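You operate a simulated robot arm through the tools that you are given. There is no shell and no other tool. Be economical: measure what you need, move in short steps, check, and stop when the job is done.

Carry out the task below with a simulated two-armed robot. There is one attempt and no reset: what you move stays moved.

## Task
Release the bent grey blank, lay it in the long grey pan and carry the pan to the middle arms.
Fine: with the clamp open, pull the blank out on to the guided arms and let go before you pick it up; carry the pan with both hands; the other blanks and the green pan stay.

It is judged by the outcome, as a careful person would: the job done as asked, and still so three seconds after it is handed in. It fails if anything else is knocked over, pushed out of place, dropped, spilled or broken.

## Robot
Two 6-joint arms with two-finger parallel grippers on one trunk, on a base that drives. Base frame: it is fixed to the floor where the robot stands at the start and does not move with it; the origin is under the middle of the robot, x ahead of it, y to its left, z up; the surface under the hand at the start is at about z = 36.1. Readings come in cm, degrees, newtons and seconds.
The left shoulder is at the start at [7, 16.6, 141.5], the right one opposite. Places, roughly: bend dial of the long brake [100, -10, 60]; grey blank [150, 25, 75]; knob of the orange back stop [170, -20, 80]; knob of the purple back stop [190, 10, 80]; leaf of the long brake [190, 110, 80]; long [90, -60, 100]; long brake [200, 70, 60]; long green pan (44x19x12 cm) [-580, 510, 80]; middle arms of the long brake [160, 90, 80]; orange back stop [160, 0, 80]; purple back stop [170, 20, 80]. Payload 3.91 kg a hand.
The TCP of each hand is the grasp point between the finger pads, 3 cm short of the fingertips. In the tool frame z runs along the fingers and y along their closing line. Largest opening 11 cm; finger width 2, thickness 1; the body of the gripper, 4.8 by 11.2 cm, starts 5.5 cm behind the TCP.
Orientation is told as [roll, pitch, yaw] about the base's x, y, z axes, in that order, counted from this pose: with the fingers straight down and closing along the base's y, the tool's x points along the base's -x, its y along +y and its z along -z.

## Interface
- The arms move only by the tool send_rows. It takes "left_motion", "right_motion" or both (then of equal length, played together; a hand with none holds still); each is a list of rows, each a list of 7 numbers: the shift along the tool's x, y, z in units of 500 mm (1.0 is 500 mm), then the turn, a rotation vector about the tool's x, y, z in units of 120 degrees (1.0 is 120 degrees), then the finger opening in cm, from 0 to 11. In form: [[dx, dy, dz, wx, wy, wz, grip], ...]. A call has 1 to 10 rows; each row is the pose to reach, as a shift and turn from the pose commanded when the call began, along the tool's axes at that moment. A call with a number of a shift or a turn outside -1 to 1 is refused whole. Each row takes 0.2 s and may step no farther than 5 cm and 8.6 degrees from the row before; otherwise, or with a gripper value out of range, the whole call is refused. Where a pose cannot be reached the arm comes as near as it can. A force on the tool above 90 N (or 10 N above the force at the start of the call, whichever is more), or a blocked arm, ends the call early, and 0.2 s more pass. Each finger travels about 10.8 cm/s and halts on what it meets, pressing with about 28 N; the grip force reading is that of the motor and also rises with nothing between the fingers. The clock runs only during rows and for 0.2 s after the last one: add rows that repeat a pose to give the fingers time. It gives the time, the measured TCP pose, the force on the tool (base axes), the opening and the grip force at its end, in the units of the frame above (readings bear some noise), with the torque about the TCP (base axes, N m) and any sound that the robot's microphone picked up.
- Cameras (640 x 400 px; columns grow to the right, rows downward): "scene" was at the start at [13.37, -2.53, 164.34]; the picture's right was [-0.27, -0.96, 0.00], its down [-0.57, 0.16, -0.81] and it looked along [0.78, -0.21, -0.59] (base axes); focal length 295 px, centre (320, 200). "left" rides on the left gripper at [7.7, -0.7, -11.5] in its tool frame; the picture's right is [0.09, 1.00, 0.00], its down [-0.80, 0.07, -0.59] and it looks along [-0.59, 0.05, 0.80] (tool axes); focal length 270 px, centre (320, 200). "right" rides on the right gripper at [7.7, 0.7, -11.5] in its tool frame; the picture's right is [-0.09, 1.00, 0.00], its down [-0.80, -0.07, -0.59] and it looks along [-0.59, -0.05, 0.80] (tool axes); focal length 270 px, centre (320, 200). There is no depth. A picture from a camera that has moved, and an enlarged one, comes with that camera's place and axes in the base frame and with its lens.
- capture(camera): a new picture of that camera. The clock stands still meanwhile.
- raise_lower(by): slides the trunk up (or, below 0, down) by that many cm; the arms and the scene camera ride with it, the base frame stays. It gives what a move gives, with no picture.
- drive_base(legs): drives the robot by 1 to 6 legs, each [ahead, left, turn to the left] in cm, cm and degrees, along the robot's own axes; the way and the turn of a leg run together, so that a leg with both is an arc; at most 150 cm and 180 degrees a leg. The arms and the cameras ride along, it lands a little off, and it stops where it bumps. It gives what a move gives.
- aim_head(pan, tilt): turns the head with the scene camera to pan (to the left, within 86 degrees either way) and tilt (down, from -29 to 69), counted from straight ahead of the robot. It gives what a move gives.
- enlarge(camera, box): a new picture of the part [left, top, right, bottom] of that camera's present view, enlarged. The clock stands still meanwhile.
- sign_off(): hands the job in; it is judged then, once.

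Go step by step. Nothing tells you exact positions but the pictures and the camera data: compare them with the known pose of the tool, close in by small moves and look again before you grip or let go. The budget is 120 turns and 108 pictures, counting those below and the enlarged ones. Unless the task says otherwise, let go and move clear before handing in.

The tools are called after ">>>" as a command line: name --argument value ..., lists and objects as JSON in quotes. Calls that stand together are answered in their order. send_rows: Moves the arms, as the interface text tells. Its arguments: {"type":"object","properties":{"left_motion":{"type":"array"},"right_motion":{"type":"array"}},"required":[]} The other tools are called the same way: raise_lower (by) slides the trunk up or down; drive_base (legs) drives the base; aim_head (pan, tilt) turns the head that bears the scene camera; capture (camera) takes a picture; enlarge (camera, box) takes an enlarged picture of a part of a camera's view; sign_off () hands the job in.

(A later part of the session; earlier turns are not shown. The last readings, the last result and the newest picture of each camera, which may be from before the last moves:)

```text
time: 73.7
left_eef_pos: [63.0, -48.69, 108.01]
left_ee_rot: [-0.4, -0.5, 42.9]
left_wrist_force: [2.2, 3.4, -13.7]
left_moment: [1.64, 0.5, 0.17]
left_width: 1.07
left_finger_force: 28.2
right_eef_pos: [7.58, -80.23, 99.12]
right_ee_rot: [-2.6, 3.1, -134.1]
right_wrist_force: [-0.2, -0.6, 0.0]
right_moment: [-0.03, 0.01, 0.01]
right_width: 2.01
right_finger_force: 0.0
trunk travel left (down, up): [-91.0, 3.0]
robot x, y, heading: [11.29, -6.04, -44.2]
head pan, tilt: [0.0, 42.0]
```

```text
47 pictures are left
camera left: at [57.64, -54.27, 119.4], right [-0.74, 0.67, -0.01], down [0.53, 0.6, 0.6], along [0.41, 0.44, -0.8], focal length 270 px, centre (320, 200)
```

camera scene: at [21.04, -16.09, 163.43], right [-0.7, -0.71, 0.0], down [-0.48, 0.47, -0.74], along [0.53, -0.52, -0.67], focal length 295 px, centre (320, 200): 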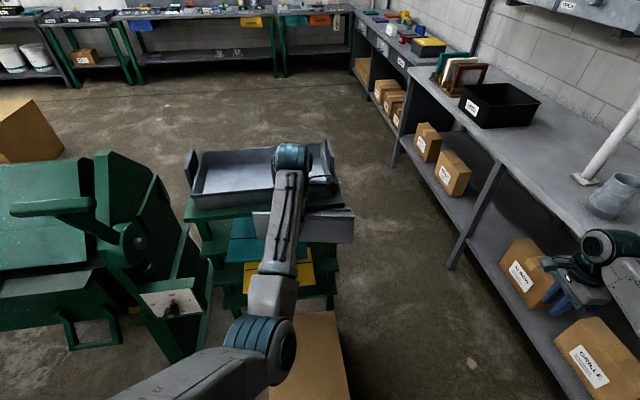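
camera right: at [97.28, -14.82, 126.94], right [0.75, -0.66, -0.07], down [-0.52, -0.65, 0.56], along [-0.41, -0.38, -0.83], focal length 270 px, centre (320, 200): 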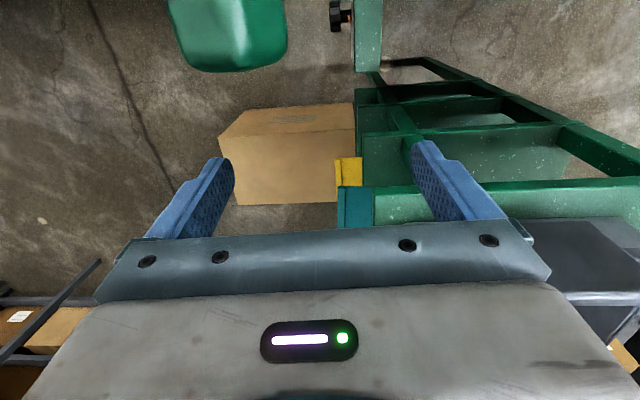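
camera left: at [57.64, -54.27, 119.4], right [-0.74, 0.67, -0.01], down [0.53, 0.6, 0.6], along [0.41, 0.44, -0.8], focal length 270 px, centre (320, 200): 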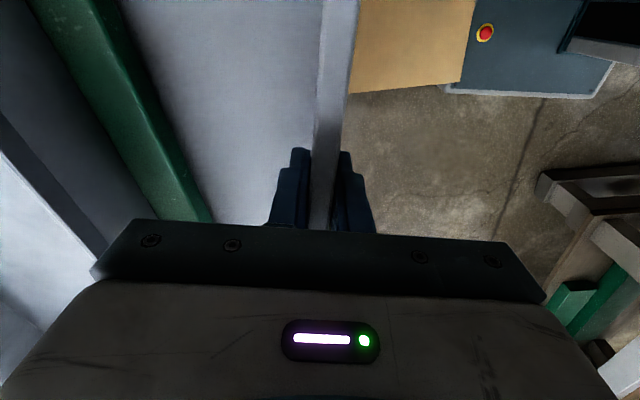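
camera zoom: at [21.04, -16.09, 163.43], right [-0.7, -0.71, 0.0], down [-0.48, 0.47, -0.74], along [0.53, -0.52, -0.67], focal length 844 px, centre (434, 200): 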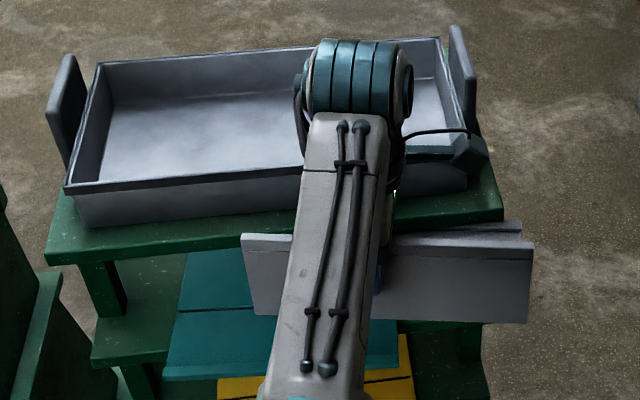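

The blank's leaf has slid under the cart's top board edge while rising. I lower slightly and back straight out.

>>> send_rows --left_motion '[[0, 0, 0.02, 0, 0, 0, 0], [0, 0, 0.04, 0, 0, 0, 0]]'

>>> capture --camera "left"

```text
time: 74.3
left_eef_pos: [62.68, -48.98, 106.51]
left_ee_rot: [-0.7, -0.4, 42.7]
left_wrist_force: [0.5, 0.0, -1.5]
left_moment: [0.06, 0.0, 0.0]
left_width: 0.97
left_finger_force: 27.9
right_eef_pos: [7.36, -80.17, 99.23]
right_ee_rot: [-2.5, 3.1, -134.0]
right_wrist_force: [0.2, 0.6, -0.1]
right_moment: [0.03, 0.03, 0.04]
right_width: 2.01
right_finger_force: 0.0
trunk travel left (down, up): [-91.0, 3.0]
robot x, y, heading: [11.45, -6.64, -44.4]
head pan, tilt: [0.0, 42.0]
```

```text
46 pictures are left
camera left: at [57.47, -54.36, 117.97], right [-0.74, 0.67, -0.01], down [0.53, 0.6, 0.6], along [0.41, 0.43, -0.8], focal length 270 px, centre (320, 200)
```

left: 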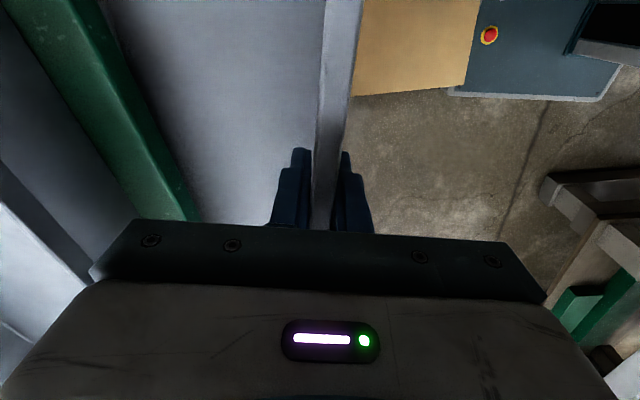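

Free again (1.5 N). Now I drive straight back.

>>> drive_base --legs '[[-16, 0, 0]]'

>>> capture --camera "left"

>>> capture --camera "scene"

```text
time: 75.7
left_eef_pos: [51.42, -37.66, 105.91]
left_ee_rot: [-0.1, -0.5, 42.8]
left_wrist_force: [0.1, -0.4, -1.7]
left_moment: [0.1, 0.05, -0.03]
left_width: 1.0
left_finger_force: 28.2
right_eef_pos: [-3.7, -69.1, 99.03]
right_ee_rot: [-2.6, 3.0, -134.1]
right_wrist_force: [-0.6, -0.7, -0.2]
right_moment: [0.0, 0.0, 0.03]
right_width: 2.01
right_finger_force: 0.1
trunk travel left (down, up): [-91.0, 3.0]
robot x, y, heading: [-0.35, 4.63, -44.4]
head pan, tilt: [0.0, 42.0]
```

```text
45 pictures are left
camera left: at [46.25, -43.21, 117.36], right [-0.74, 0.67, 0.0], down [0.53, 0.6, 0.6], along [0.4, 0.44, -0.8], focal length 270 px, centre (320, 200)
```

left: 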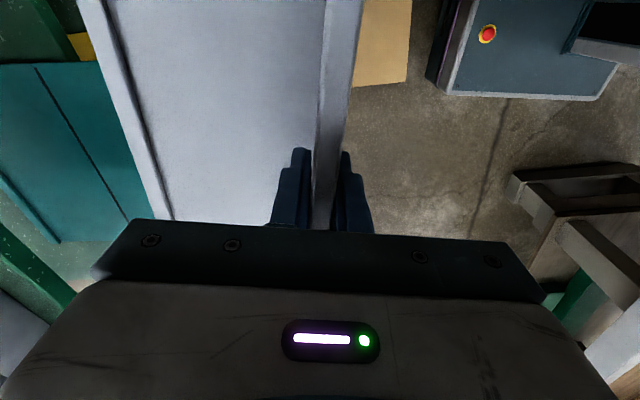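

```text
44 pictures are left
camera scene: at [9.63, -5.06, 163.42], right [-0.7, -0.71, 0.0], down [-0.48, 0.47, -0.74], along [0.53, -0.52, -0.67], focal length 295 px, centre (320, 200)
```

scene: 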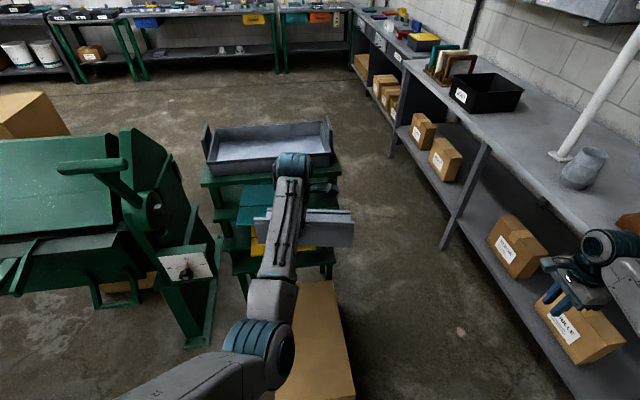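

The cart is nearer and higher than I took it: pan rim z≈107.5, pan centre about [89.5,-58], long axis 54°. I will come in right of the carton instead, with more room. First tuck the right hand, raise the trunk, sidle right and turn.

>>> send_rows --right_motion '[[0.08, 0.04, 0, 0, 0, 0, 2], [0.16, 0.08, 0, 0, 0, 0, 2], [0.24, 0.12, 0, 0, 0, 0, 2], [0.32, 0.16, 0, 0, 0, 0, 2], [0.4, 0.2, 0, 0, 0, 0, 2], [0.48, 0.24, 0, 0, 0, 0, 2]]'

>>> raise_lower --by 3

>>> drive_base --legs '[[0, -68, 0], [0, 0, 8.5]]'

>>> capture --camera "scene"

```text
time: 77.1
left_eef_pos: [51.51, -37.27, 106.01]
left_ee_rot: [-0.3, -0.3, 42.9]
left_wrist_force: [0.1, 0.4, -1.2]
left_moment: [0.09, 0.03, -0.02]
left_width: 0.96
left_finger_force: 27.7
right_eef_pos: [21.55, -59.87, 99.89]
right_ee_rot: [-2.5, 3.1, -134.0]
right_wrist_force: [0.0, -0.9, -0.4]
right_moment: [0.03, 0.0, 0.03]
right_width: 1.98
right_finger_force: 0.1
trunk travel left (down, up): [-91.0, 3.0]
robot x, y, heading: [-0.07, 4.28, -44.3]
head pan, tilt: [0.0, 42.0]
```

```text
time: 77.9
left_eef_pos: [51.32, -37.42, 109.0]
left_ee_rot: [-0.4, -0.5, 42.9]
left_wrist_force: [1.1, 0.1, -2.2]
left_moment: [0.08, 0.02, -0.04]
left_width: 0.97
left_finger_force: 27.7
right_eef_pos: [21.41, -59.94, 102.94]
right_ee_rot: [-2.4, 3.1, -134.1]
right_wrist_force: [0.4, 0.0, 0.8]
right_moment: [0.02, 0.01, 0.0]
right_width: 2.01
right_finger_force: 0.2
trunk travel left (down, up): [-94.0, 0.0]
robot x, y, heading: [0.01, 4.89, -44.4]
head pan, tilt: [0.0, 42.0]
```

```text
time: 82.2
left_eef_pos: [10.04, -77.38, 109.04]
left_ee_rot: [-0.5, -0.5, 51.4]
left_wrist_force: [-0.2, 0.3, -1.5]
left_moment: [0.07, 0.01, 0.02]
left_width: 0.98
left_finger_force: 28.2
right_eef_pos: [-16.19, -104.09, 102.81]
right_ee_rot: [-2.3, 3.2, -125.5]
right_wrist_force: [-1.0, 0.1, -0.6]
right_moment: [0.01, -0.01, -0.06]
right_width: 1.99
right_finger_force: 0.1
trunk travel left (down, up): [-94.0, 0.0]
robot x, y, heading: [-47.09, -43.03, -35.7]
head pan, tilt: [0.0, 42.0]
```

```text
43 pictures are left
camera scene: at [-36.46, -51.36, 166.43], right [-0.59, -0.81, 0.0], down [-0.54, 0.39, -0.74], along [0.6, -0.43, -0.67], focal length 295 px, centre (320, 200)
```

scene: 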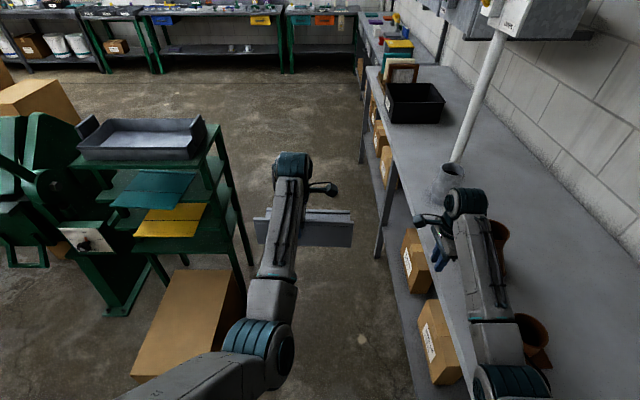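

Nothing is touched; the bench on the right is close under the right hand though. I swing the blank to my left and up here in free space, and bring the right hand inward.

>>> send_rows --left_motion '[[-0.09, 0.01, -0.01, 0, 0, 0, 0], [-0.18, 0.02, -0.02, 0, 0, 0, 0], [-0.27, 0.04, -0.03, 0, 0, 0, 0], [-0.36, 0.06, -0.04, 0, 0, 0, 0], [-0.45, 0.08, -0.05, 0, 0, 0, 0], [-0.54, 0.11, -0.06, 0, 0, 0, 0], [-0.63, 0.14, -0.07, 0, 0, 0, 0], [-0.72, 0.17, -0.08, 0, 0, 0, 0], [-0.8, 0.21, -0.1, 0, 0, 0, 0], [-0.86, 0.25, -0.13, 0, 0, 0, 0]]' --right_motion '[[0, 0, 0, 0, 0, 0, 2], [0, 0, 0, 0, 0, 0, 2], [0, 0, 0, 0, 0, 0, 2], [0.04, 0, 0, 0, 0, 0, 2], [0.08, 0, 0, 0, 0, 0, 2], [0.12, 0, 0, 0, 0, 0, 2], [0.16, 0, 0, 0, 0, 0, 2], [0.2, 0, 0, 0, 0, 0, 2], [0.24, 0, 0, 0, 0, 0, 2], [0.24, 0, 0, 0, 0, 0, 2]]'

>>> send_rows --left_motion '[[-0.02, 0.01, -0.05, 0, 0, 0, 0], [-0.03, 0.02, -0.1, 0, 0, 0, 0], [-0.03, 0.02, -0.1, 0, 0, 0, 0]]'

>>> capture --camera "scene"

```text
time: 84.4
left_eef_pos: [27.43, -33.41, 113.1]
left_ee_rot: [-1.4, -0.1, 51.3]
left_wrist_force: [-0.2, 1.4, -1.6]
left_moment: [0.08, 0.06, -0.02]
left_width: 0.98
left_finger_force: 28.1
left hand out of reach, approached as far as the arm can: row 1, 2, 3, 4, 5, 6, 7, 8, 9, 10
right_eef_pos: [-8.76, -94.32, 102.83]
right_ee_rot: [-2.0, 3.0, -125.6]
right_wrist_force: [-0.2, 0.9, 0.3]
right_moment: [-0.06, 0.0, 0.01]
right_width: 2.02
right_finger_force: 0.1
right hand out of reach, approached as far as the arm can: row 5, 6, 7, 8, 9, 10
trunk travel left (down, up): [-94.0, 0.0]
robot x, y, heading: [-46.99, -43.18, -35.7]
head pan, tilt: [0.0, 42.0]
```

```text
time: 85.2
left_eef_pos: [27.18, -29.87, 116.46]
left_ee_rot: [-0.9, -0.3, 51.5]
left_wrist_force: [-0.7, -0.6, -2.7]
left_moment: [0.06, 0.06, 0.01]
left_width: 0.97
left_finger_force: 27.9
left hand out of reach, approached as far as the arm can: row 1, 2, 3
right_eef_pos: [-8.68, -94.53, 102.62]
right_ee_rot: [-2.3, 3.1, -125.4]
right_wrist_force: [-0.5, -0.7, 0.7]
right_moment: [0.03, 0.04, 0.0]
right_width: 2.01
right_finger_force: 0.1
trunk travel left (down, up): [-94.0, 0.0]
robot x, y, heading: [-47.09, -43.09, -35.7]
head pan, tilt: [0.0, 42.0]
```

```text
42 pictures are left
camera scene: at [-36.31, -51.24, 166.43], right [-0.59, -0.81, 0.0], down [-0.54, 0.39, -0.74], along [0.6, -0.43, -0.67], focal length 295 px, centre (320, 200)
```

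scene: 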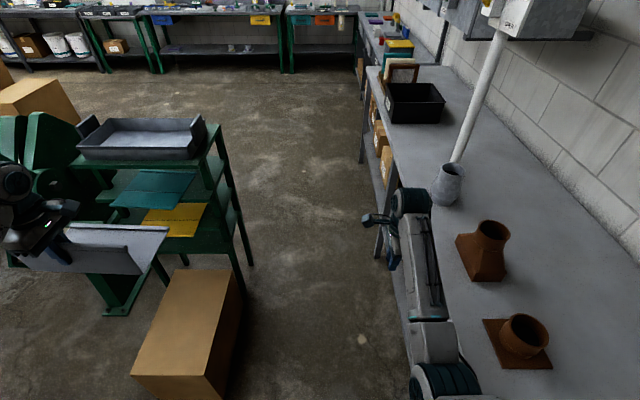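

Now I measure the pan from this new angle.

>>> enlarge --camera "scene" --box '[60, 90, 260, 210]'

>>> enlarge --camera "scene" --box '[0, 150, 200, 290]'

```text
3.20 times, centred on (160, 150) of scene
camera zoom: at [-36.31, -51.24, 166.43], right [-0.59, -0.81, 0.0], down [-0.54, 0.39, -0.74], along [0.6, -0.43, -0.67], focal length 945 px, centre (832, 360)
```

zoom: 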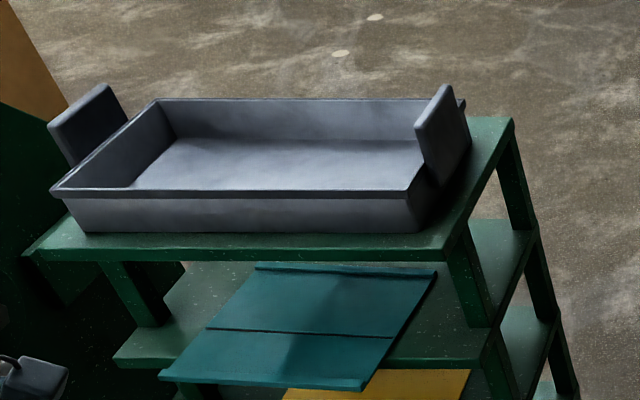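

```text
2.86 times, centred on (100, 220) of scene
camera zoom: at [-36.31, -51.24, 166.43], right [-0.59, -0.81, 0.0], down [-0.54, 0.39, -0.74], along [0.6, -0.43, -0.67], focal length 844 px, centre (949, 143)
```

zoom: 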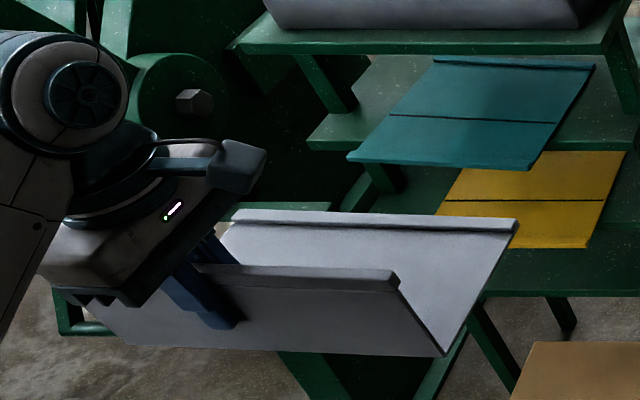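

Now well measured: pan rim z≈108, floor ≈102, centre about [88.8,-56]; the blank's bottom hangs 8.3 cm below the TCP, so I need TCP z ≥ 119 to clear the rim. I drive part way, then raise and reach out further.

>>> drive_base --legs '[[28, 9, 0]]'

>>> send_rows --left_motion '[[-0.03, -0.04, -0.02, 0, 0, -0.006, 0], [-0.06, -0.08, -0.04, 0, 0, -0.011, 0], [-0.09, -0.12, -0.07, 0, 0, -0.017, 0], [-0.12, -0.14, -0.1, 0, 0, -0.017, 0], [-0.12, -0.14, -0.1, 0, 0, -0.017, 0]]'

```text
time: 87.2
left_eef_pos: [55.1, -39.09, 116.47]
left_ee_rot: [-1.1, -0.3, 51.3]
left_wrist_force: [-1.0, 0.0, -1.9]
left_moment: [0.11, 0.03, 0.04]
left_width: 0.97
left_finger_force: 27.8
right_eef_pos: [19.03, -103.77, 102.72]
right_ee_rot: [-2.2, 3.2, -125.6]
right_wrist_force: [0.5, -0.8, -0.3]
right_moment: [-0.01, 0.03, -0.01]
right_width: 2.0
right_finger_force: 0.0
trunk travel left (down, up): [-94.0, 0.0]
robot x, y, heading: [-19.23, -51.94, -36.4]
head pan, tilt: [0.0, 42.0]
```

```text
time: 88.4
left_eef_pos: [65.62, -37.62, 119.1]
left_ee_rot: [-1.4, -0.4, 53.3]
left_wrist_force: [-0.6, -0.7, -2.1]
left_moment: [0.11, 0.06, 0.01]
left_width: 0.97
left_finger_force: 28.0
left hand out of reach, approached as far as the arm can: row 1, 2, 3, 4, 5
right_eef_pos: [19.11, -103.73, 102.62]
right_ee_rot: [-2.2, 3.0, -125.7]
right_wrist_force: [-0.7, -1.1, -0.5]
right_moment: [0.02, -0.04, -0.02]
right_width: 2.0
right_finger_force: 0.1
trunk travel left (down, up): [-94.0, 0.0]
robot x, y, heading: [-19.09, -52.46, -36.0]
head pan, tilt: [0.0, 42.0]
```

>>> send_rows --left_motion '[[0, -0.04, 0, 0, 0, 0, 0], [0, -0.08, 0, 0, 0, 0, 0], [0, -0.08, 0, 0, 0, 0, 0]]'

>>> capture --camera "scene"

```text
time: 89.2
left_eef_pos: [68.82, -39.92, 119.02]
left_ee_rot: [-1.0, -0.2, 53.3]
left_wrist_force: [-0.6, -0.3, -1.5]
left_moment: [0.05, 0.06, -0.04]
left_width: 0.98
left_finger_force: 28.2
right_eef_pos: [19.2, -103.65, 102.68]
right_ee_rot: [-2.3, 3.1, -125.7]
right_wrist_force: [0.6, -0.4, -0.2]
right_moment: [0.01, 0.03, 0.02]
right_width: 1.99
right_finger_force: 0.1
trunk travel left (down, up): [-94.0, 0.0]
robot x, y, heading: [-18.97, -52.37, -36.0]
head pan, tilt: [0.0, 42.0]
```

```text
39 pictures are left
camera scene: at [-8.34, -60.18, 166.44], right [-0.59, -0.81, 0.0], down [-0.54, 0.39, -0.74], along [0.6, -0.44, -0.67], focal length 295 px, centre (320, 200)
```

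scene: 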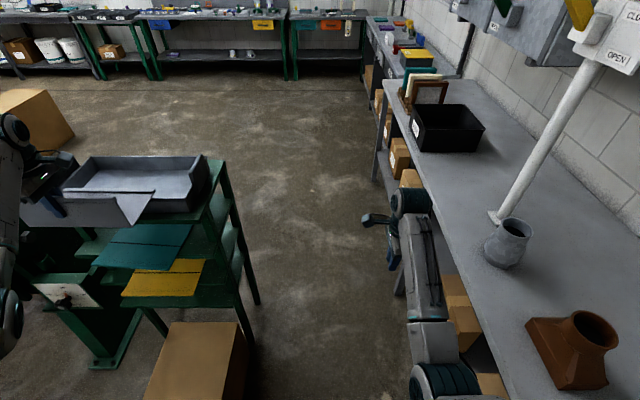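

TCP is at z 119 (blank bottom ≈110.7). I ask for a bit more height, turn the head to the pan and drive 10 cm ahead, then check.

>>> send_rows --left_motion '[[0.01, 0, -0.02, 0, 0, 0, 0], [0.02, 0, -0.04, 0, 0, 0, 0]]'

>>> drive_base --legs '[[10, 0, 0]]'

>>> aim_head --pan 45 --tilt 35

>>> capture --camera "scene"

```text
time: 89.8
left_eef_pos: [68.77, -40.81, 120.52]
left_ee_rot: [-1.1, -0.3, 53.4]
left_wrist_force: [-1.2, -0.8, -2.0]
left_moment: [0.06, 0.01, 0.03]
left_width: 0.97
left_finger_force: 28.1
left hand out of reach, approached as far as the arm can: row 2
right_eef_pos: [19.16, -103.82, 102.63]
right_ee_rot: [-2.3, 3.2, -125.7]
right_wrist_force: [-0.3, -0.2, -0.7]
right_moment: [0.01, 0.01, -0.02]
right_width: 2.0
right_finger_force: 0.1
trunk travel left (down, up): [-94.0, 0.0]
robot x, y, heading: [-19.19, -52.45, -36.0]
head pan, tilt: [0.0, 42.0]
```

```text
time: 91.0
left_eef_pos: [76.37, -46.32, 120.94]
left_ee_rot: [-1.4, -0.2, 53.4]
left_wrist_force: [-0.3, 0.4, -1.4]
left_moment: [0.05, 0.04, 0.01]
left_width: 0.98
left_finger_force: 28.2
right_eef_pos: [26.76, -109.29, 102.87]
right_ee_rot: [-1.9, 3.0, -125.6]
right_wrist_force: [-0.9, 0.3, 0.5]
right_moment: [-0.02, -0.03, 0.02]
right_width: 2.03
right_finger_force: 0.0
trunk travel left (down, up): [-94.0, 0.0]
robot x, y, heading: [-10.86, -58.15, -35.8]
head pan, tilt: [0.0, 42.0]
```

```text
time: 92.1
left_eef_pos: [76.74, -46.44, 120.58]
left_ee_rot: [-1.2, -0.3, 53.4]
left_wrist_force: [0.6, 0.5, -1.7]
left_moment: [0.07, 0.05, 0.01]
left_width: 0.98
left_finger_force: 28.1
right_eef_pos: [27.22, -109.49, 102.73]
right_ee_rot: [-2.2, 3.2, -125.6]
right_wrist_force: [0.4, 0.0, -0.5]
right_moment: [0.06, 0.0, -0.01]
right_width: 1.97
right_finger_force: 0.1
trunk travel left (down, up): [-94.0, 0.0]
robot x, y, heading: [-10.86, -57.9, -35.8]
head pan, tilt: [45.0, 35.0]
```

```text
38 pictures are left
camera scene: at [1.63, -59.79, 167.49], right [0.16, -0.99, 0.0], down [-0.57, -0.09, -0.82], along [0.81, 0.13, -0.57], focal length 295 px, centre (320, 200)
```

scene: 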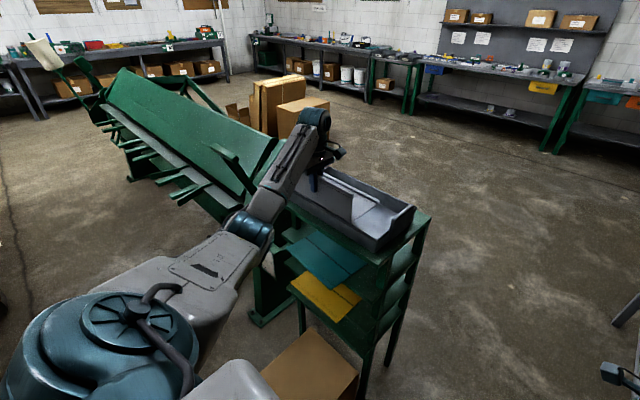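

>>> enlarge --camera "scene" --box '[260, 130, 440, 270]'

>>> capture --camera "left"

```text
2.86 times, centred on (350, 200) of scene
camera zoom: at [1.63, -59.79, 167.49], right [0.16, -0.99, 0.0], down [-0.57, -0.09, -0.82], along [0.81, 0.13, -0.57], focal length 844 px, centre (234, 200)
```

zoom: 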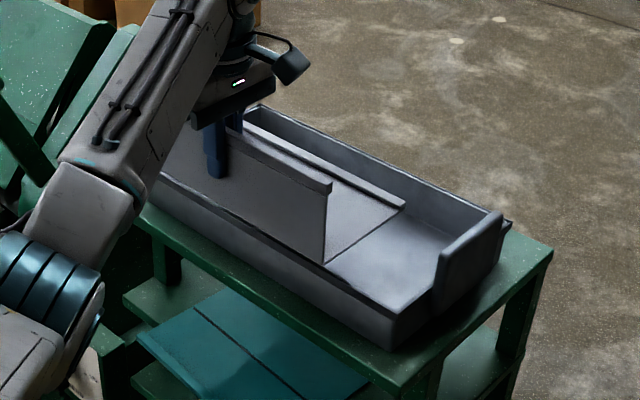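

```text
36 pictures are left
camera left: at [72.51, -52.85, 132.07], right [-0.85, 0.52, -0.02], down [0.41, 0.69, 0.6], along [0.33, 0.5, -0.8], focal length 270 px, centre (320, 200)
```

left: 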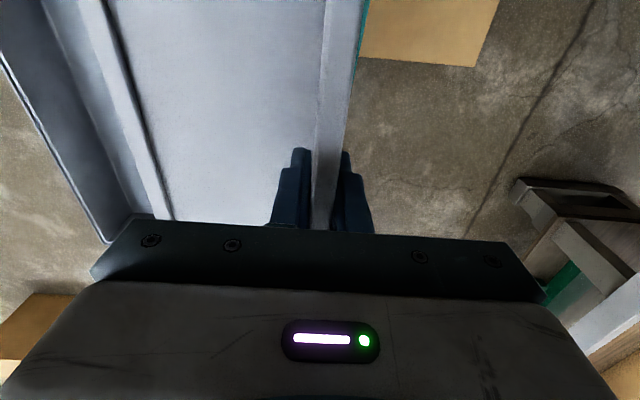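

Everything agrees: the flange is ~4 cm short of the front rim line. I drive 8 cm more ahead and check before lowering.

>>> drive_base --legs '[[8, 0, 0]]'

>>> enlarge --camera "scene" --box '[240, 130, 440, 270]'

>>> capture --camera "left"

```text
time: 93.2
left_eef_pos: [82.52, -50.75, 121.08]
left_ee_rot: [-1.6, -0.2, 53.5]
left_wrist_force: [-1.4, 0.0, -1.9]
left_moment: [0.05, 0.01, 0.0]
left_width: 0.98
left_finger_force: 28.1
right_eef_pos: [33.13, -113.84, 103.03]
right_ee_rot: [-1.9, 3.1, -125.6]
right_wrist_force: [-0.1, -0.4, -0.3]
right_moment: [-0.02, -0.04, 0.02]
right_width: 1.99
right_finger_force: 0.0
trunk travel left (down, up): [-94.0, 0.0]
robot x, y, heading: [-4.72, -62.66, -35.9]
head pan, tilt: [45.0, 35.0]
```

```text
2.86 times, centred on (340, 200) of scene
camera zoom: at [7.21, -63.88, 167.58], right [0.16, -0.99, 0.0], down [-0.56, -0.09, -0.82], along [0.81, 0.13, -0.57], focal length 844 px, centre (263, 200)
```

zoom: 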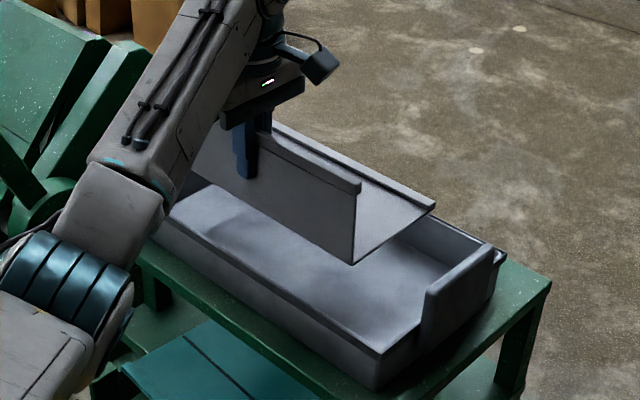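

```text
34 pictures are left
camera left: at [78.29, -57.03, 132.52], right [-0.85, 0.52, -0.03], down [0.41, 0.69, 0.6], along [0.33, 0.5, -0.8], focal length 270 px, centre (320, 200)
```

left: 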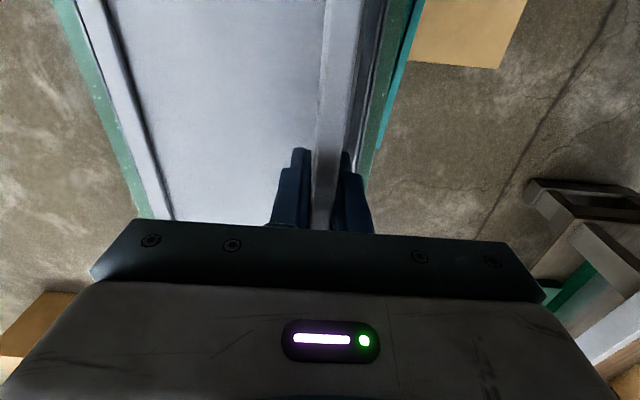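

It hangs right over the pan's inside. I lower 9.5 cm with a small shift ahead.

>>> send_rows --left_motion '[[0, -0.014, 0.04, 0, 0, 0, 0], [0, -0.014, 0.08, 0, 0, 0, 0], [0, -0.014, 0.12, 0, 0, 0, 0], [0, -0.014, 0.15, 0, 0, 0, 0], [0, -0.014, 0.18, 0, 0, 0, 0], [0, -0.014, 0.19, 0, 0, 0, 0]]'

>>> enlarge --camera "scene" --box '[240, 130, 440, 270]'

```text
time: 94.6
left_eef_pos: [83.96, -51.64, 110.96]
left_ee_rot: [-1.1, -0.3, 53.5]
left_wrist_force: [1.1, 0.1, -2.4]
left_moment: [0.07, 0.01, -0.01]
left_width: 0.97
left_finger_force: 28.3
right_eef_pos: [33.71, -114.16, 102.65]
right_ee_rot: [-2.4, 3.2, -125.6]
right_wrist_force: [0.0, 0.3, 0.4]
right_moment: [0.0, 0.0, -0.01]
right_width: 2.01
right_finger_force: 0.1
trunk travel left (down, up): [-94.0, 0.0]
robot x, y, heading: [-4.87, -63.0, -35.8]
head pan, tilt: [45.0, 35.0]
```

```text
2.86 times, centred on (340, 200) of scene
camera zoom: at [8.15, -64.5, 167.48], right [0.16, -0.99, 0.0], down [-0.57, -0.09, -0.82], along [0.81, 0.13, -0.57], focal length 844 px, centre (263, 200)
```

zoom: 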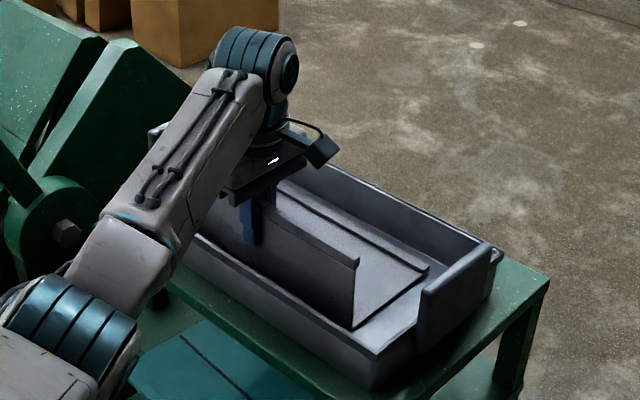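

It is inside the pan, still hanging. I lower a little more until it bears.

>>> send_rows --left_motion '[[0, 0, 0.008, 0, 0, 0, 0], [0, 0, 0.016, 0, 0, 0, 0]]'

```text
time: 95.2
left_eef_pos: [83.79, -51.43, 110.82]
left_ee_rot: [-1.6, -0.6, 53.5]
left_wrist_force: [6.1, 3.1, 22.5]
left_moment: [-0.22, -0.06, 0.0]
left_width: 0.97
left_finger_force: 27.9
right_eef_pos: [33.51, -114.1, 102.73]
right_ee_rot: [-2.1, 3.2, -125.6]
right_wrist_force: [-0.1, -0.1, 0.0]
right_moment: [0.01, -0.02, 0.02]
right_width: 1.99
right_finger_force: 0.1
trunk travel left (down, up): [-94.0, 0.0]
robot x, y, heading: [-4.92, -62.95, -36.1]
head pan, tilt: [45.0, 35.0]
```

It rests on the pan floor. I ease off, open, and rise clear.

>>> send_rows --left_motion '[[0, 0, -0.008, 0, 0, 0, 0], [0, 0, -0.01, 0, 0, 0, 2.5], [0, 0, -0.01, 0, 0, 0, 3], [0, 0, -0.06, 0, 0, 0, 3], [0, 0, -0.12, 0, 0, 0, 3], [0, 0, -0.18, 0, 0, 0, 3], [0, 0, -0.22, 0, 0, 0, 3]]'

>>> enlarge --camera "scene" --box '[240, 130, 440, 270]'

```text
time: 96.8
left_eef_pos: [83.67, -51.54, 121.24]
left_ee_rot: [-1.1, -0.4, 53.5]
left_wrist_force: [-0.2, -0.1, -0.4]
left_moment: [0.01, -0.01, -0.03]
left_width: 3.01
left_finger_force: 0.0
right_eef_pos: [33.72, -114.08, 102.65]
right_ee_rot: [-2.2, 3.1, -125.6]
right_wrist_force: [-0.6, -0.1, -0.6]
right_moment: [0.02, -0.02, 0.02]
right_width: 1.98
right_finger_force: 0.0
trunk travel left (down, up): [-94.0, 0.0]
robot x, y, heading: [-4.39, -62.6, -35.9]
head pan, tilt: [45.0, 35.0]
```

```text
2.86 times, centred on (340, 200) of scene
camera zoom: at [8.05, -64.51, 167.48], right [0.16, -0.99, 0.0], down [-0.57, -0.09, -0.82], along [0.81, 0.13, -0.57], focal length 844 px, centre (263, 200)
```

zoom: 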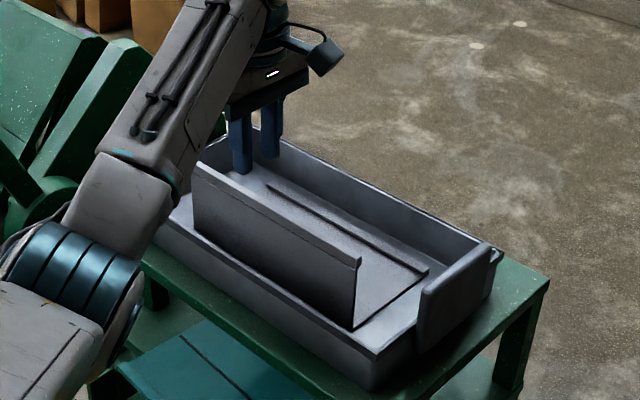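

The blank lies in the pan and the hand is clear. Next the pan: I back away, sidle left to stand squarely before it (carton between), and turn both hands to the pan's end plates.

>>> drive_base --legs '[[-38, 0, 0], [0, 58, 0]]'

>>> send_rows --left_motion '[[0, -0.03, 0.02, 0, 0, 0.071, 6], [0, -0.06, 0.04, 0, 0, 0.142, 6], [0, -0.06, 0.04, 0, 0, 0.213, 6], [0, -0.06, 0.04, 0, 0, 0.284, 6], [0, -0.06, 0.04, 0, 0, 0.355, 6], [0, -0.06, 0.04, 0, 0, 0.426, 6], [0, -0.06, 0.04, 0, 0, 0.497, 6], [0, -0.06, 0.04, 0, 0, 0.568, 6], [0, -0.06, 0.04, 0, 0, 0.639, 6], [0, -0.06, 0.04, 0, 0, 0.71, 6]]' --right_motion '[[0, 0, 0, 0, 0, -0.071, 6], [0, 0, 0, 0, 0, -0.142, 6], [0, 0, 0, 0, 0, -0.213, 6], [0, 0, 0, 0, 0, -0.284, 6], [0, 0, 0, 0, 0, -0.355, 6], [0, 0, 0, 0, 0, -0.426, 6], [0, 0, 0, 0, 0, -0.497, 6], [0, 0, 0, 0, 0, -0.568, 6], [0, 0, 0, 0, 0, -0.639, 6], [0, 0, 0, 0, 0, -0.71, 6]]'

>>> aim_head --pan 0 --tilt 35

>>> capture --camera "scene"

```text
time: 102.1
left_eef_pos: [86.86, 17.81, 121.34]
left_ee_rot: [-1.4, -0.4, 53.5]
left_wrist_force: [0.0, -0.2, 0.4]
left_moment: [0.03, 0.01, -0.02]
left_width: 2.98
left_finger_force: 0.0
right_eef_pos: [36.85, -44.94, 102.55]
right_ee_rot: [-2.3, 3.2, -125.5]
right_wrist_force: [0.1, -0.3, -0.8]
right_moment: [0.02, 0.0, 0.01]
right_width: 2.0
right_finger_force: 0.0
trunk travel left (down, up): [-94.0, 0.0]
robot x, y, heading: [-1.69, 6.33, -36.0]
head pan, tilt: [45.0, 35.0]
```

```text
time: 104.3
left_eef_pos: [89.5, 15.92, 119.31]
left_ee_rot: [0.2, -1.2, -31.9]
left_wrist_force: [-0.9, 0.3, 1.2]
left_moment: [-0.03, 0.0, 0.0]
left_width: 5.98
left_finger_force: 0.1
right_eef_pos: [37.08, -44.81, 102.63]
right_ee_rot: [2.9, 2.4, -40.1]
right_wrist_force: [-1.1, 0.6, -0.4]
right_moment: [0.0, -0.02, 0.0]
right_width: 5.99
right_finger_force: 0.1
trunk travel left (down, up): [-94.0, 0.0]
robot x, y, heading: [-1.39, 6.64, -36.2]
head pan, tilt: [45.0, 35.0]
```

```text
time: 105.4
left_eef_pos: [89.38, 16.1, 119.23]
left_ee_rot: [0.2, -1.3, -31.7]
left_wrist_force: [-0.1, 0.0, 0.0]
left_moment: [0.01, -0.03, 0.01]
left_width: 6.0
left_finger_force: 0.1
right_eef_pos: [36.9, -44.79, 102.63]
right_ee_rot: [3.0, 2.6, -40.4]
right_wrist_force: [0.9, 0.0, -0.7]
right_moment: [0.02, 0.01, -0.01]
right_width: 6.0
right_finger_force: 0.1
trunk travel left (down, up): [-94.0, 0.0]
robot x, y, heading: [-1.23, 6.62, -35.8]
head pan, tilt: [0.0, 35.0]
```

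```text
31 pictures are left
camera scene: at [9.74, -1.7, 167.48], right [-0.58, -0.81, 0.0], down [-0.47, 0.34, -0.82], along [0.66, -0.48, -0.57], focal length 295 px, centre (320, 200)
```

scene: 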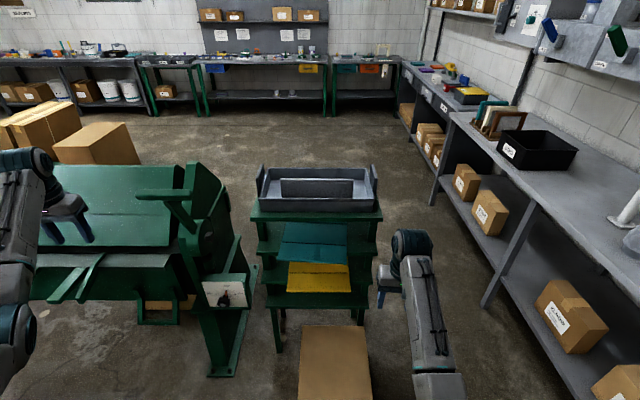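

I face the pan squarely now. I zoom on it for the plates' exact places.

>>> enlarge --camera "scene" --box '[240, 150, 400, 250]'

```text
4.00 times, centred on (320, 200) of scene
camera zoom: at [9.74, -1.7, 167.48], right [-0.58, -0.81, 0.0], down [-0.47, 0.34, -0.82], along [0.66, -0.48, -0.57], focal length 1181 px, centre (320, 200)
```

zoom: 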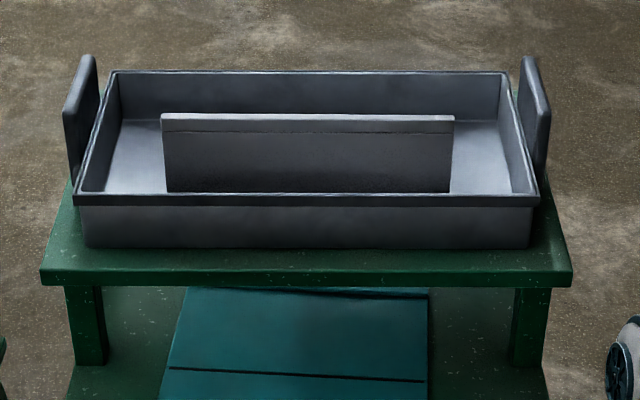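

Plates: left l≈26, right l≈-15.4, tops z≈115. I bring both hands forward, tilted 45° ahead, at the right spacing.

>>> send_rows --left_motion '[[0, -0.078, 0, 0, -0.037, 0.004, 6], [0, -0.156, 0, 0, -0.074, 0.007, 6], [0, -0.234, 0, 0, -0.11, 0.011, 6], [0, -0.312, 0, 0, -0.147, 0.014, 6], [0, -0.39, 0, 0, -0.184, 0.018, 6], [0, -0.468, 0, 0, -0.22, 0.021, 6], [0, -0.546, 0, 0, -0.257, 0.025, 6], [0, -0.624, 0, 0, -0.294, 0.028, 6], [0, -0.702, 0, 0, -0.33, 0.032, 6], [0, -0.78, 0, 0, -0.364, 0.036, 6]]' --right_motion '[[-0.014, 0, -0.028, 0.003, -0.04, -0.004, 6], [-0.028, 0, -0.056, 0.005, -0.08, -0.007, 6], [-0.042, 0, -0.084, 0.008, -0.12, -0.011, 6], [-0.056, 0, -0.112, 0.01, -0.16, -0.014, 6], [-0.07, 0, -0.14, 0.013, -0.2, -0.018, 6], [-0.084, 0, -0.168, 0.015, -0.24, -0.022, 6], [-0.098, 0, -0.196, 0.018, -0.28, -0.025, 6], [-0.112, 0, -0.224, 0.02, -0.32, -0.029, 6], [-0.126, 0, -0.252, 0.023, -0.36, -0.033, 6], [-0.14, 0, -0.28, 0.025, -0.395, -0.036, 6]]'

>>> capture --camera "scene"

```text
time: 107.6
left_eef_pos: [68.75, -17.21, 119.36]
left_ee_rot: [3.0, -44.9, -37.6]
left_wrist_force: [0.1, 0.5, -0.7]
left_moment: [0.01, 0.0, 0.0]
left_width: 6.01
left_finger_force: 0.0
right_eef_pos: [42.15, -50.51, 116.28]
right_ee_rot: [-1.7, -45.1, -36.4]
right_wrist_force: [0.0, -0.4, 0.3]
right_moment: [0.02, -0.02, 0.02]
right_width: 6.01
right_finger_force: 0.1
trunk travel left (down, up): [-94.0, 0.0]
robot x, y, heading: [-1.18, 6.61, -35.7]
head pan, tilt: [0.0, 35.0]
```

```text
29 pictures are left
camera scene: at [9.49, -1.95, 167.49], right [-0.59, -0.81, 0.0], down [-0.46, 0.34, -0.82], along [0.67, -0.48, -0.57], focal length 295 px, centre (320, 200)
```

scene: 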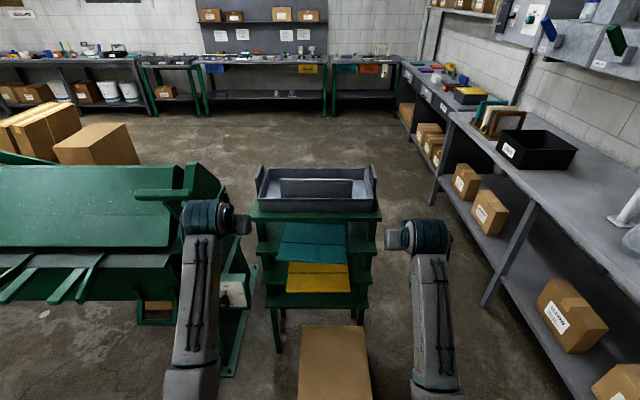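

Both hands are in line with the plates. I drive 15 cm ahead (still short of the carton).

>>> drive_base --legs '[[15, 0, 0]]'

>>> send_rows --left_motion '[[-0.042, 0, 0.056, 0, 0, 0, 6], [-0.084, 0, 0.112, 0, 0, 0, 6]]' --right_motion '[[-0.056, 0.008, 0.056, 0, 0, 0, 6], [-0.112, 0.016, 0.112, 0, 0, 0, 6]]'

>>> enlarge --camera "scene" --box '[200, 150, 440, 300]'

>>> capture --camera "left"

>>> capture --camera "right"

```text
time: 109.0
left_eef_pos: [80.68, -25.59, 119.29]
left_ee_rot: [2.6, -45.1, -37.5]
left_wrist_force: [-0.5, 0.5, 0.5]
left_moment: [-0.01, -0.02, -0.02]
left_width: 6.02
left_finger_force: 0.0
right_eef_pos: [54.12, -58.99, 116.52]
right_ee_rot: [-1.9, -45.1, -36.2]
right_wrist_force: [-0.1, -0.1, 0.2]
right_moment: [0.0, 0.0, -0.01]
right_width: 5.98
right_finger_force: 0.0
trunk travel left (down, up): [-94.0, 0.0]
robot x, y, heading: [10.99, -2.55, -36.0]
head pan, tilt: [0.0, 35.0]
```

```text
time: 109.6
left_eef_pos: [86.89, -29.95, 118.07]
left_ee_rot: [2.7, -44.7, -37.5]
left_wrist_force: [-0.1, 0.0, -0.1]
left_moment: [0.0, 0.01, -0.03]
left_width: 6.02
left_finger_force: 0.0
right_eef_pos: [61.29, -63.47, 115.99]
right_ee_rot: [-1.8, -44.8, -36.2]
right_wrist_force: [-0.3, 0.3, 0.5]
right_moment: [0.01, 0.03, 0.02]
right_width: 6.0
right_finger_force: 0.1
trunk travel left (down, up): [-94.0, 0.0]
robot x, y, heading: [10.74, -2.21, -35.8]
head pan, tilt: [0.0, 35.0]
```

```text
2.67 times, centred on (320, 225) of scene
camera zoom: at [22.12, -10.67, 167.44], right [-0.59, -0.81, 0.0], down [-0.47, 0.34, -0.82], along [0.66, -0.48, -0.58], focal length 788 px, centre (320, 133)
```

zoom: 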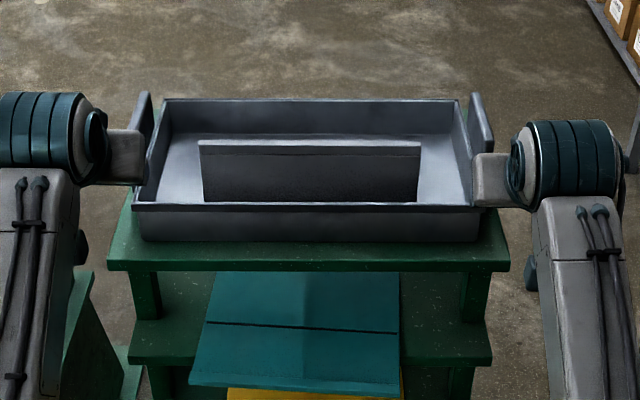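

```text
27 pictures are left
camera left: at [75.43, -22.54, 120.7], right [0.53, 0.85, -0.03], down [0.14, -0.06, 0.99], along [0.84, -0.53, -0.15], focal length 270 px, centre (320, 200)
```

left: 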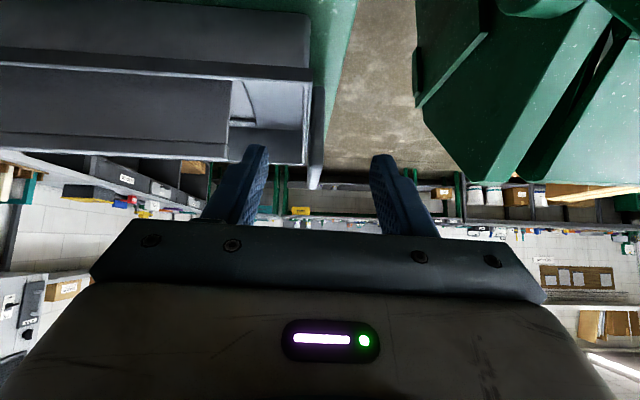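

```text
26 pictures are left
camera right: at [51.05, -54.71, 118.71], right [0.66, 0.75, 0.04], down [0.09, -0.13, 0.99], along [0.75, -0.64, -0.15], focal length 270 px, centre (320, 200)
```

right: 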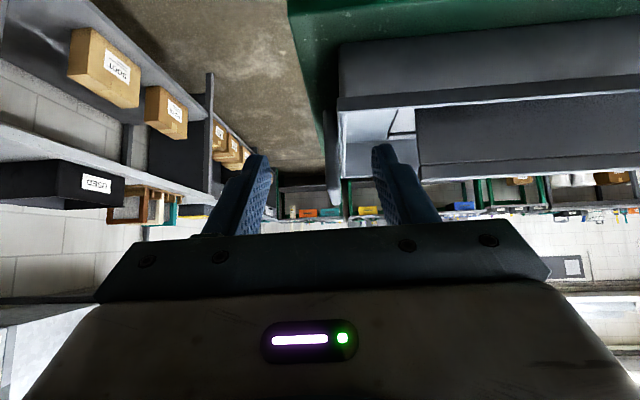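

Both plates are centred between the fingers (l≈27.1 and -15.3). I advance both hands ~13–14 cm and down to z≈112.5.

>>> send_rows --left_motion '[[-0.027, 0.002, 0.066, 0, 0, 0, 6], [-0.053, 0.004, 0.132, 0, 0, 0, 6], [-0.08, 0.006, 0.198, 0, 0, 0, 6], [-0.106, 0.008, 0.264, 0, 0, 0, 6], [-0.106, 0.008, 0.264, 0, 0, 0, 6]]' --right_motion '[[-0.038, 0.001, 0.063, 0, 0, 0, 6], [-0.076, 0.002, 0.125, 0, 0, 0, 6], [-0.114, 0.003, 0.188, 0, 0, 0, 6], [-0.152, 0.004, 0.25, 0, 0, 0, 6], [-0.152, 0.004, 0.25, 0, 0, 0, 6]]'

>>> capture --camera "left"

>>> capture --camera "right"

```text
time: 110.8
left_eef_pos: [97.5, -37.01, 112.62]
left_ee_rot: [2.7, -44.9, -37.4]
left_wrist_force: [0.2, 0.4, -0.4]
left_moment: [0.01, -0.01, -0.01]
left_width: 6.0
left_finger_force: 0.1
right_eef_pos: [72.47, -71.93, 112.79]
right_ee_rot: [-1.9, -44.9, -36.3]
right_wrist_force: [0.3, -0.1, 0.2]
right_moment: [0.01, 0.02, -0.05]
right_width: 5.99
right_finger_force: 0.1
trunk travel left (down, up): [-94.0, 0.0]
robot x, y, heading: [10.95, -2.13, -35.7]
head pan, tilt: [0.0, 35.0]
```

```text
25 pictures are left
camera left: at [86.19, -29.59, 115.28], right [0.53, 0.85, -0.03], down [0.14, -0.05, 0.99], along [0.84, -0.53, -0.15], focal length 270 px, centre (320, 200)
```

left: 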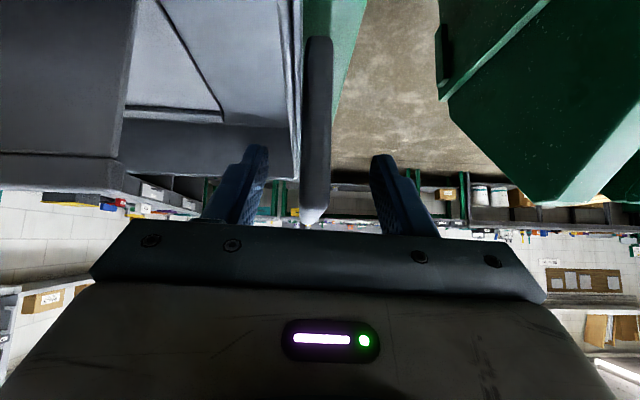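

```text
24 pictures are left
camera right: at [62.12, -63.16, 115.45], right [0.66, 0.75, 0.04], down [0.09, -0.13, 0.99], along [0.75, -0.65, -0.15], focal length 270 px, centre (320, 200)
```

right: 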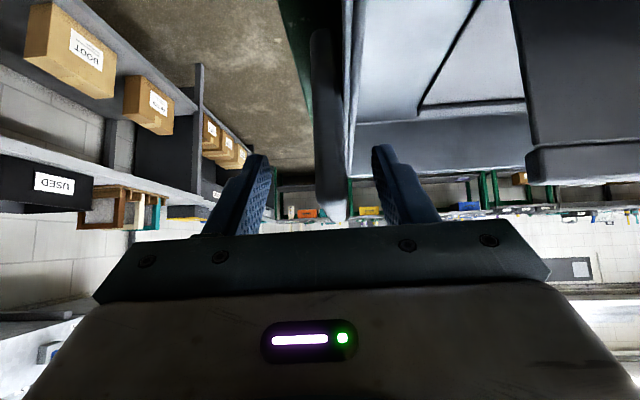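

Both plates are between the fingers. I close both hands.

>>> send_rows --left_motion '[[0, 0, 0, 0, 0, 0, 4], [0, 0, 0, 0, 0, 0, 2], [0, 0, 0, 0, 0, 0, 0], [0, 0, 0, 0, 0, 0, 0], [0, 0, 0, 0, 0, 0, 0]]' --right_motion '[[0, 0, 0, 0, 0, 0, 4], [0, 0, 0, 0, 0, 0, 2], [0, 0, 0, 0, 0, 0, 0], [0, 0, 0, 0, 0, 0, 0], [0, 0, 0, 0, 0, 0, 0]]'

```text
time: 112.0
left_eef_pos: [97.33, -37.26, 112.58]
left_ee_rot: [2.2, -44.8, -37.4]
left_wrist_force: [-19.9, -26.4, 1.3]
left_moment: [-1.25, 0.64, -0.9]
left_width: 1.5
left_finger_force: 27.9
right_eef_pos: [72.56, -71.36, 112.88]
right_ee_rot: [-1.5, -44.8, -36.2]
right_wrist_force: [22.1, 26.8, 1.2]
right_moment: [0.84, -0.73, 1.24]
right_width: 1.5
right_finger_force: 28.2
trunk travel left (down, up): [-94.0, 0.0]
robot x, y, heading: [10.27, -2.06, -35.9]
head pan, tilt: [0.0, 35.0]
```

Gripped firmly (1.5 cm plates), with the hands straining apart a little. I relax that sideways load and lift 2 cm.

>>> send_rows --left_motion '[[0, -0.008, 0, 0, 0, 0, 0], [0, -0.012, 0, 0, 0, 0, 0], [-0.014, -0.012, -0.014, 0, 0, 0, 0], [-0.028, -0.012, -0.028, 0, 0, 0, 0], [-0.042, -0.012, -0.042, 0, 0, 0, 0]]' --right_motion '[[0, 0.008, 0, 0, 0, 0, 0], [0, 0.012, 0, 0, 0, 0, 0], [-0.014, 0.012, -0.014, 0, 0, 0, 0], [-0.028, 0.012, -0.028, 0, 0, 0, 0], [-0.042, 0.012, -0.042, 0, 0, 0, 0]]'

>>> enlarge --camera "scene" --box '[200, 150, 440, 300]'

```text
time: 113.2
left_eef_pos: [97.34, -37.46, 115.45]
left_ee_rot: [2.9, -44.7, -37.5]
left_wrist_force: [3.5, 2.1, -4.7]
left_moment: [-0.66, 1.05, -0.95]
left_width: 1.53
left_finger_force: 28.6
right_eef_pos: [72.79, -71.65, 115.63]
right_ee_rot: [-2.1, -44.8, -36.1]
right_wrist_force: [-2.6, -2.6, -6.4]
right_moment: [0.64, -0.63, 1.18]
right_width: 1.56
right_finger_force: 27.6
trunk travel left (down, up): [-94.0, 0.0]
robot x, y, heading: [10.47, -2.46, -35.9]
head pan, tilt: [0.0, 35.0]
```

```text
2.67 times, centred on (320, 225) of scene
camera zoom: at [21.94, -10.53, 167.47], right [-0.59, -0.81, 0.0], down [-0.47, 0.34, -0.82], along [0.66, -0.48, -0.57], focal length 788 px, centre (320, 133)
```

zoom: 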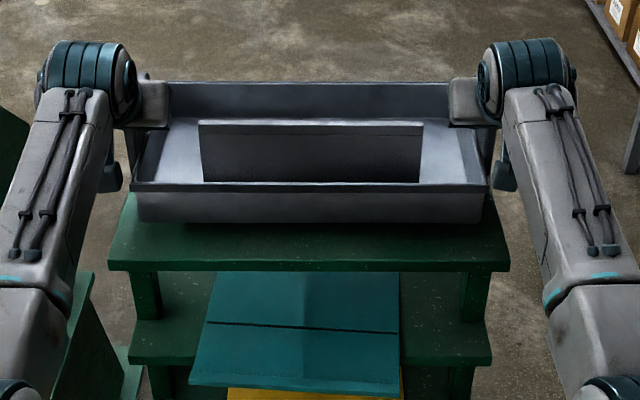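

Pan is lifted and level, about 5.5 N per hand. I back straight off the cart, then draw the pan nearer to me.

>>> drive_base --legs '[[-26, 0, 0]]'

>>> send_rows --left_motion '[[0.035, 0, -0.035, 0, 0, 0, 0], [0.07, 0, -0.07, 0, 0, 0, 0], [0.105, 0, -0.105, 0, 0, 0, 0], [0.14, 0, -0.14, 0, 0, 0, 0]]' --right_motion '[[0.035, 0, -0.035, 0, 0, 0, 0], [0.07, 0, -0.07, 0, 0, 0, 0], [0.105, 0, -0.105, 0, 0, 0, 0], [0.14, 0, -0.14, 0, 0, 0, 0]]'

>>> capture --camera "scene"

```text
time: 115.0
left_eef_pos: [76.62, -22.45, 115.07]
left_ee_rot: [2.7, -44.6, -37.5]
left_wrist_force: [18.5, 21.9, -5.4]
left_moment: [-0.86, 0.6, -0.93]
left_width: 1.51
left_finger_force: 28.1
right_eef_pos: [51.99, -56.55, 115.15]
right_ee_rot: [-2.0, -44.6, -36.2]
right_wrist_force: [-17.0, -23.0, -6.2]
right_moment: [0.73, -0.13, 1.2]
right_width: 1.59
right_finger_force: 28.0
trunk travel left (down, up): [-94.0, 0.0]
robot x, y, heading: [-9.9, 13.39, -35.6]
head pan, tilt: [0.0, 35.0]
```

```text
time: 116.0
left_eef_pos: [68.1, -16.38, 115.65]
left_ee_rot: [3.2, -44.9, -37.6]
left_wrist_force: [17.3, 22.9, -4.2]
left_moment: [-0.84, 0.6, -0.91]
left_width: 1.54
left_finger_force: 27.9
right_eef_pos: [43.59, -50.29, 115.81]
right_ee_rot: [-2.4, -45.1, -36.1]
right_wrist_force: [-16.6, -21.1, -5.2]
right_moment: [0.79, -0.14, 1.19]
right_width: 1.6
right_finger_force: 28.2
trunk travel left (down, up): [-94.0, 0.0]
robot x, y, heading: [-10.44, 12.69, -36.0]
head pan, tilt: [0.0, 35.0]
```

```text
22 pictures are left
camera scene: at [0.65, 4.85, 167.5], right [-0.59, -0.81, 0.0], down [-0.46, 0.34, -0.82], along [0.66, -0.48, -0.57], focal length 295 px, centre (320, 200)
```

scene: 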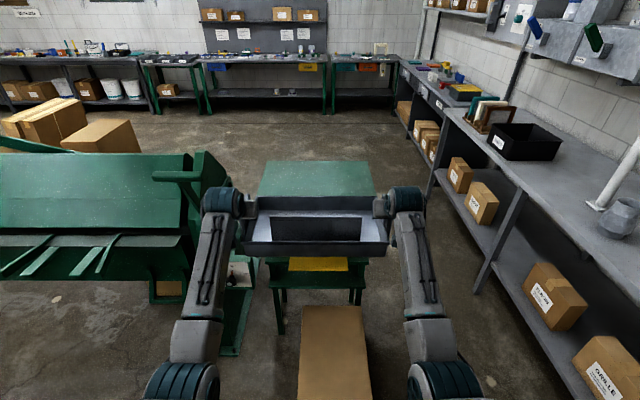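

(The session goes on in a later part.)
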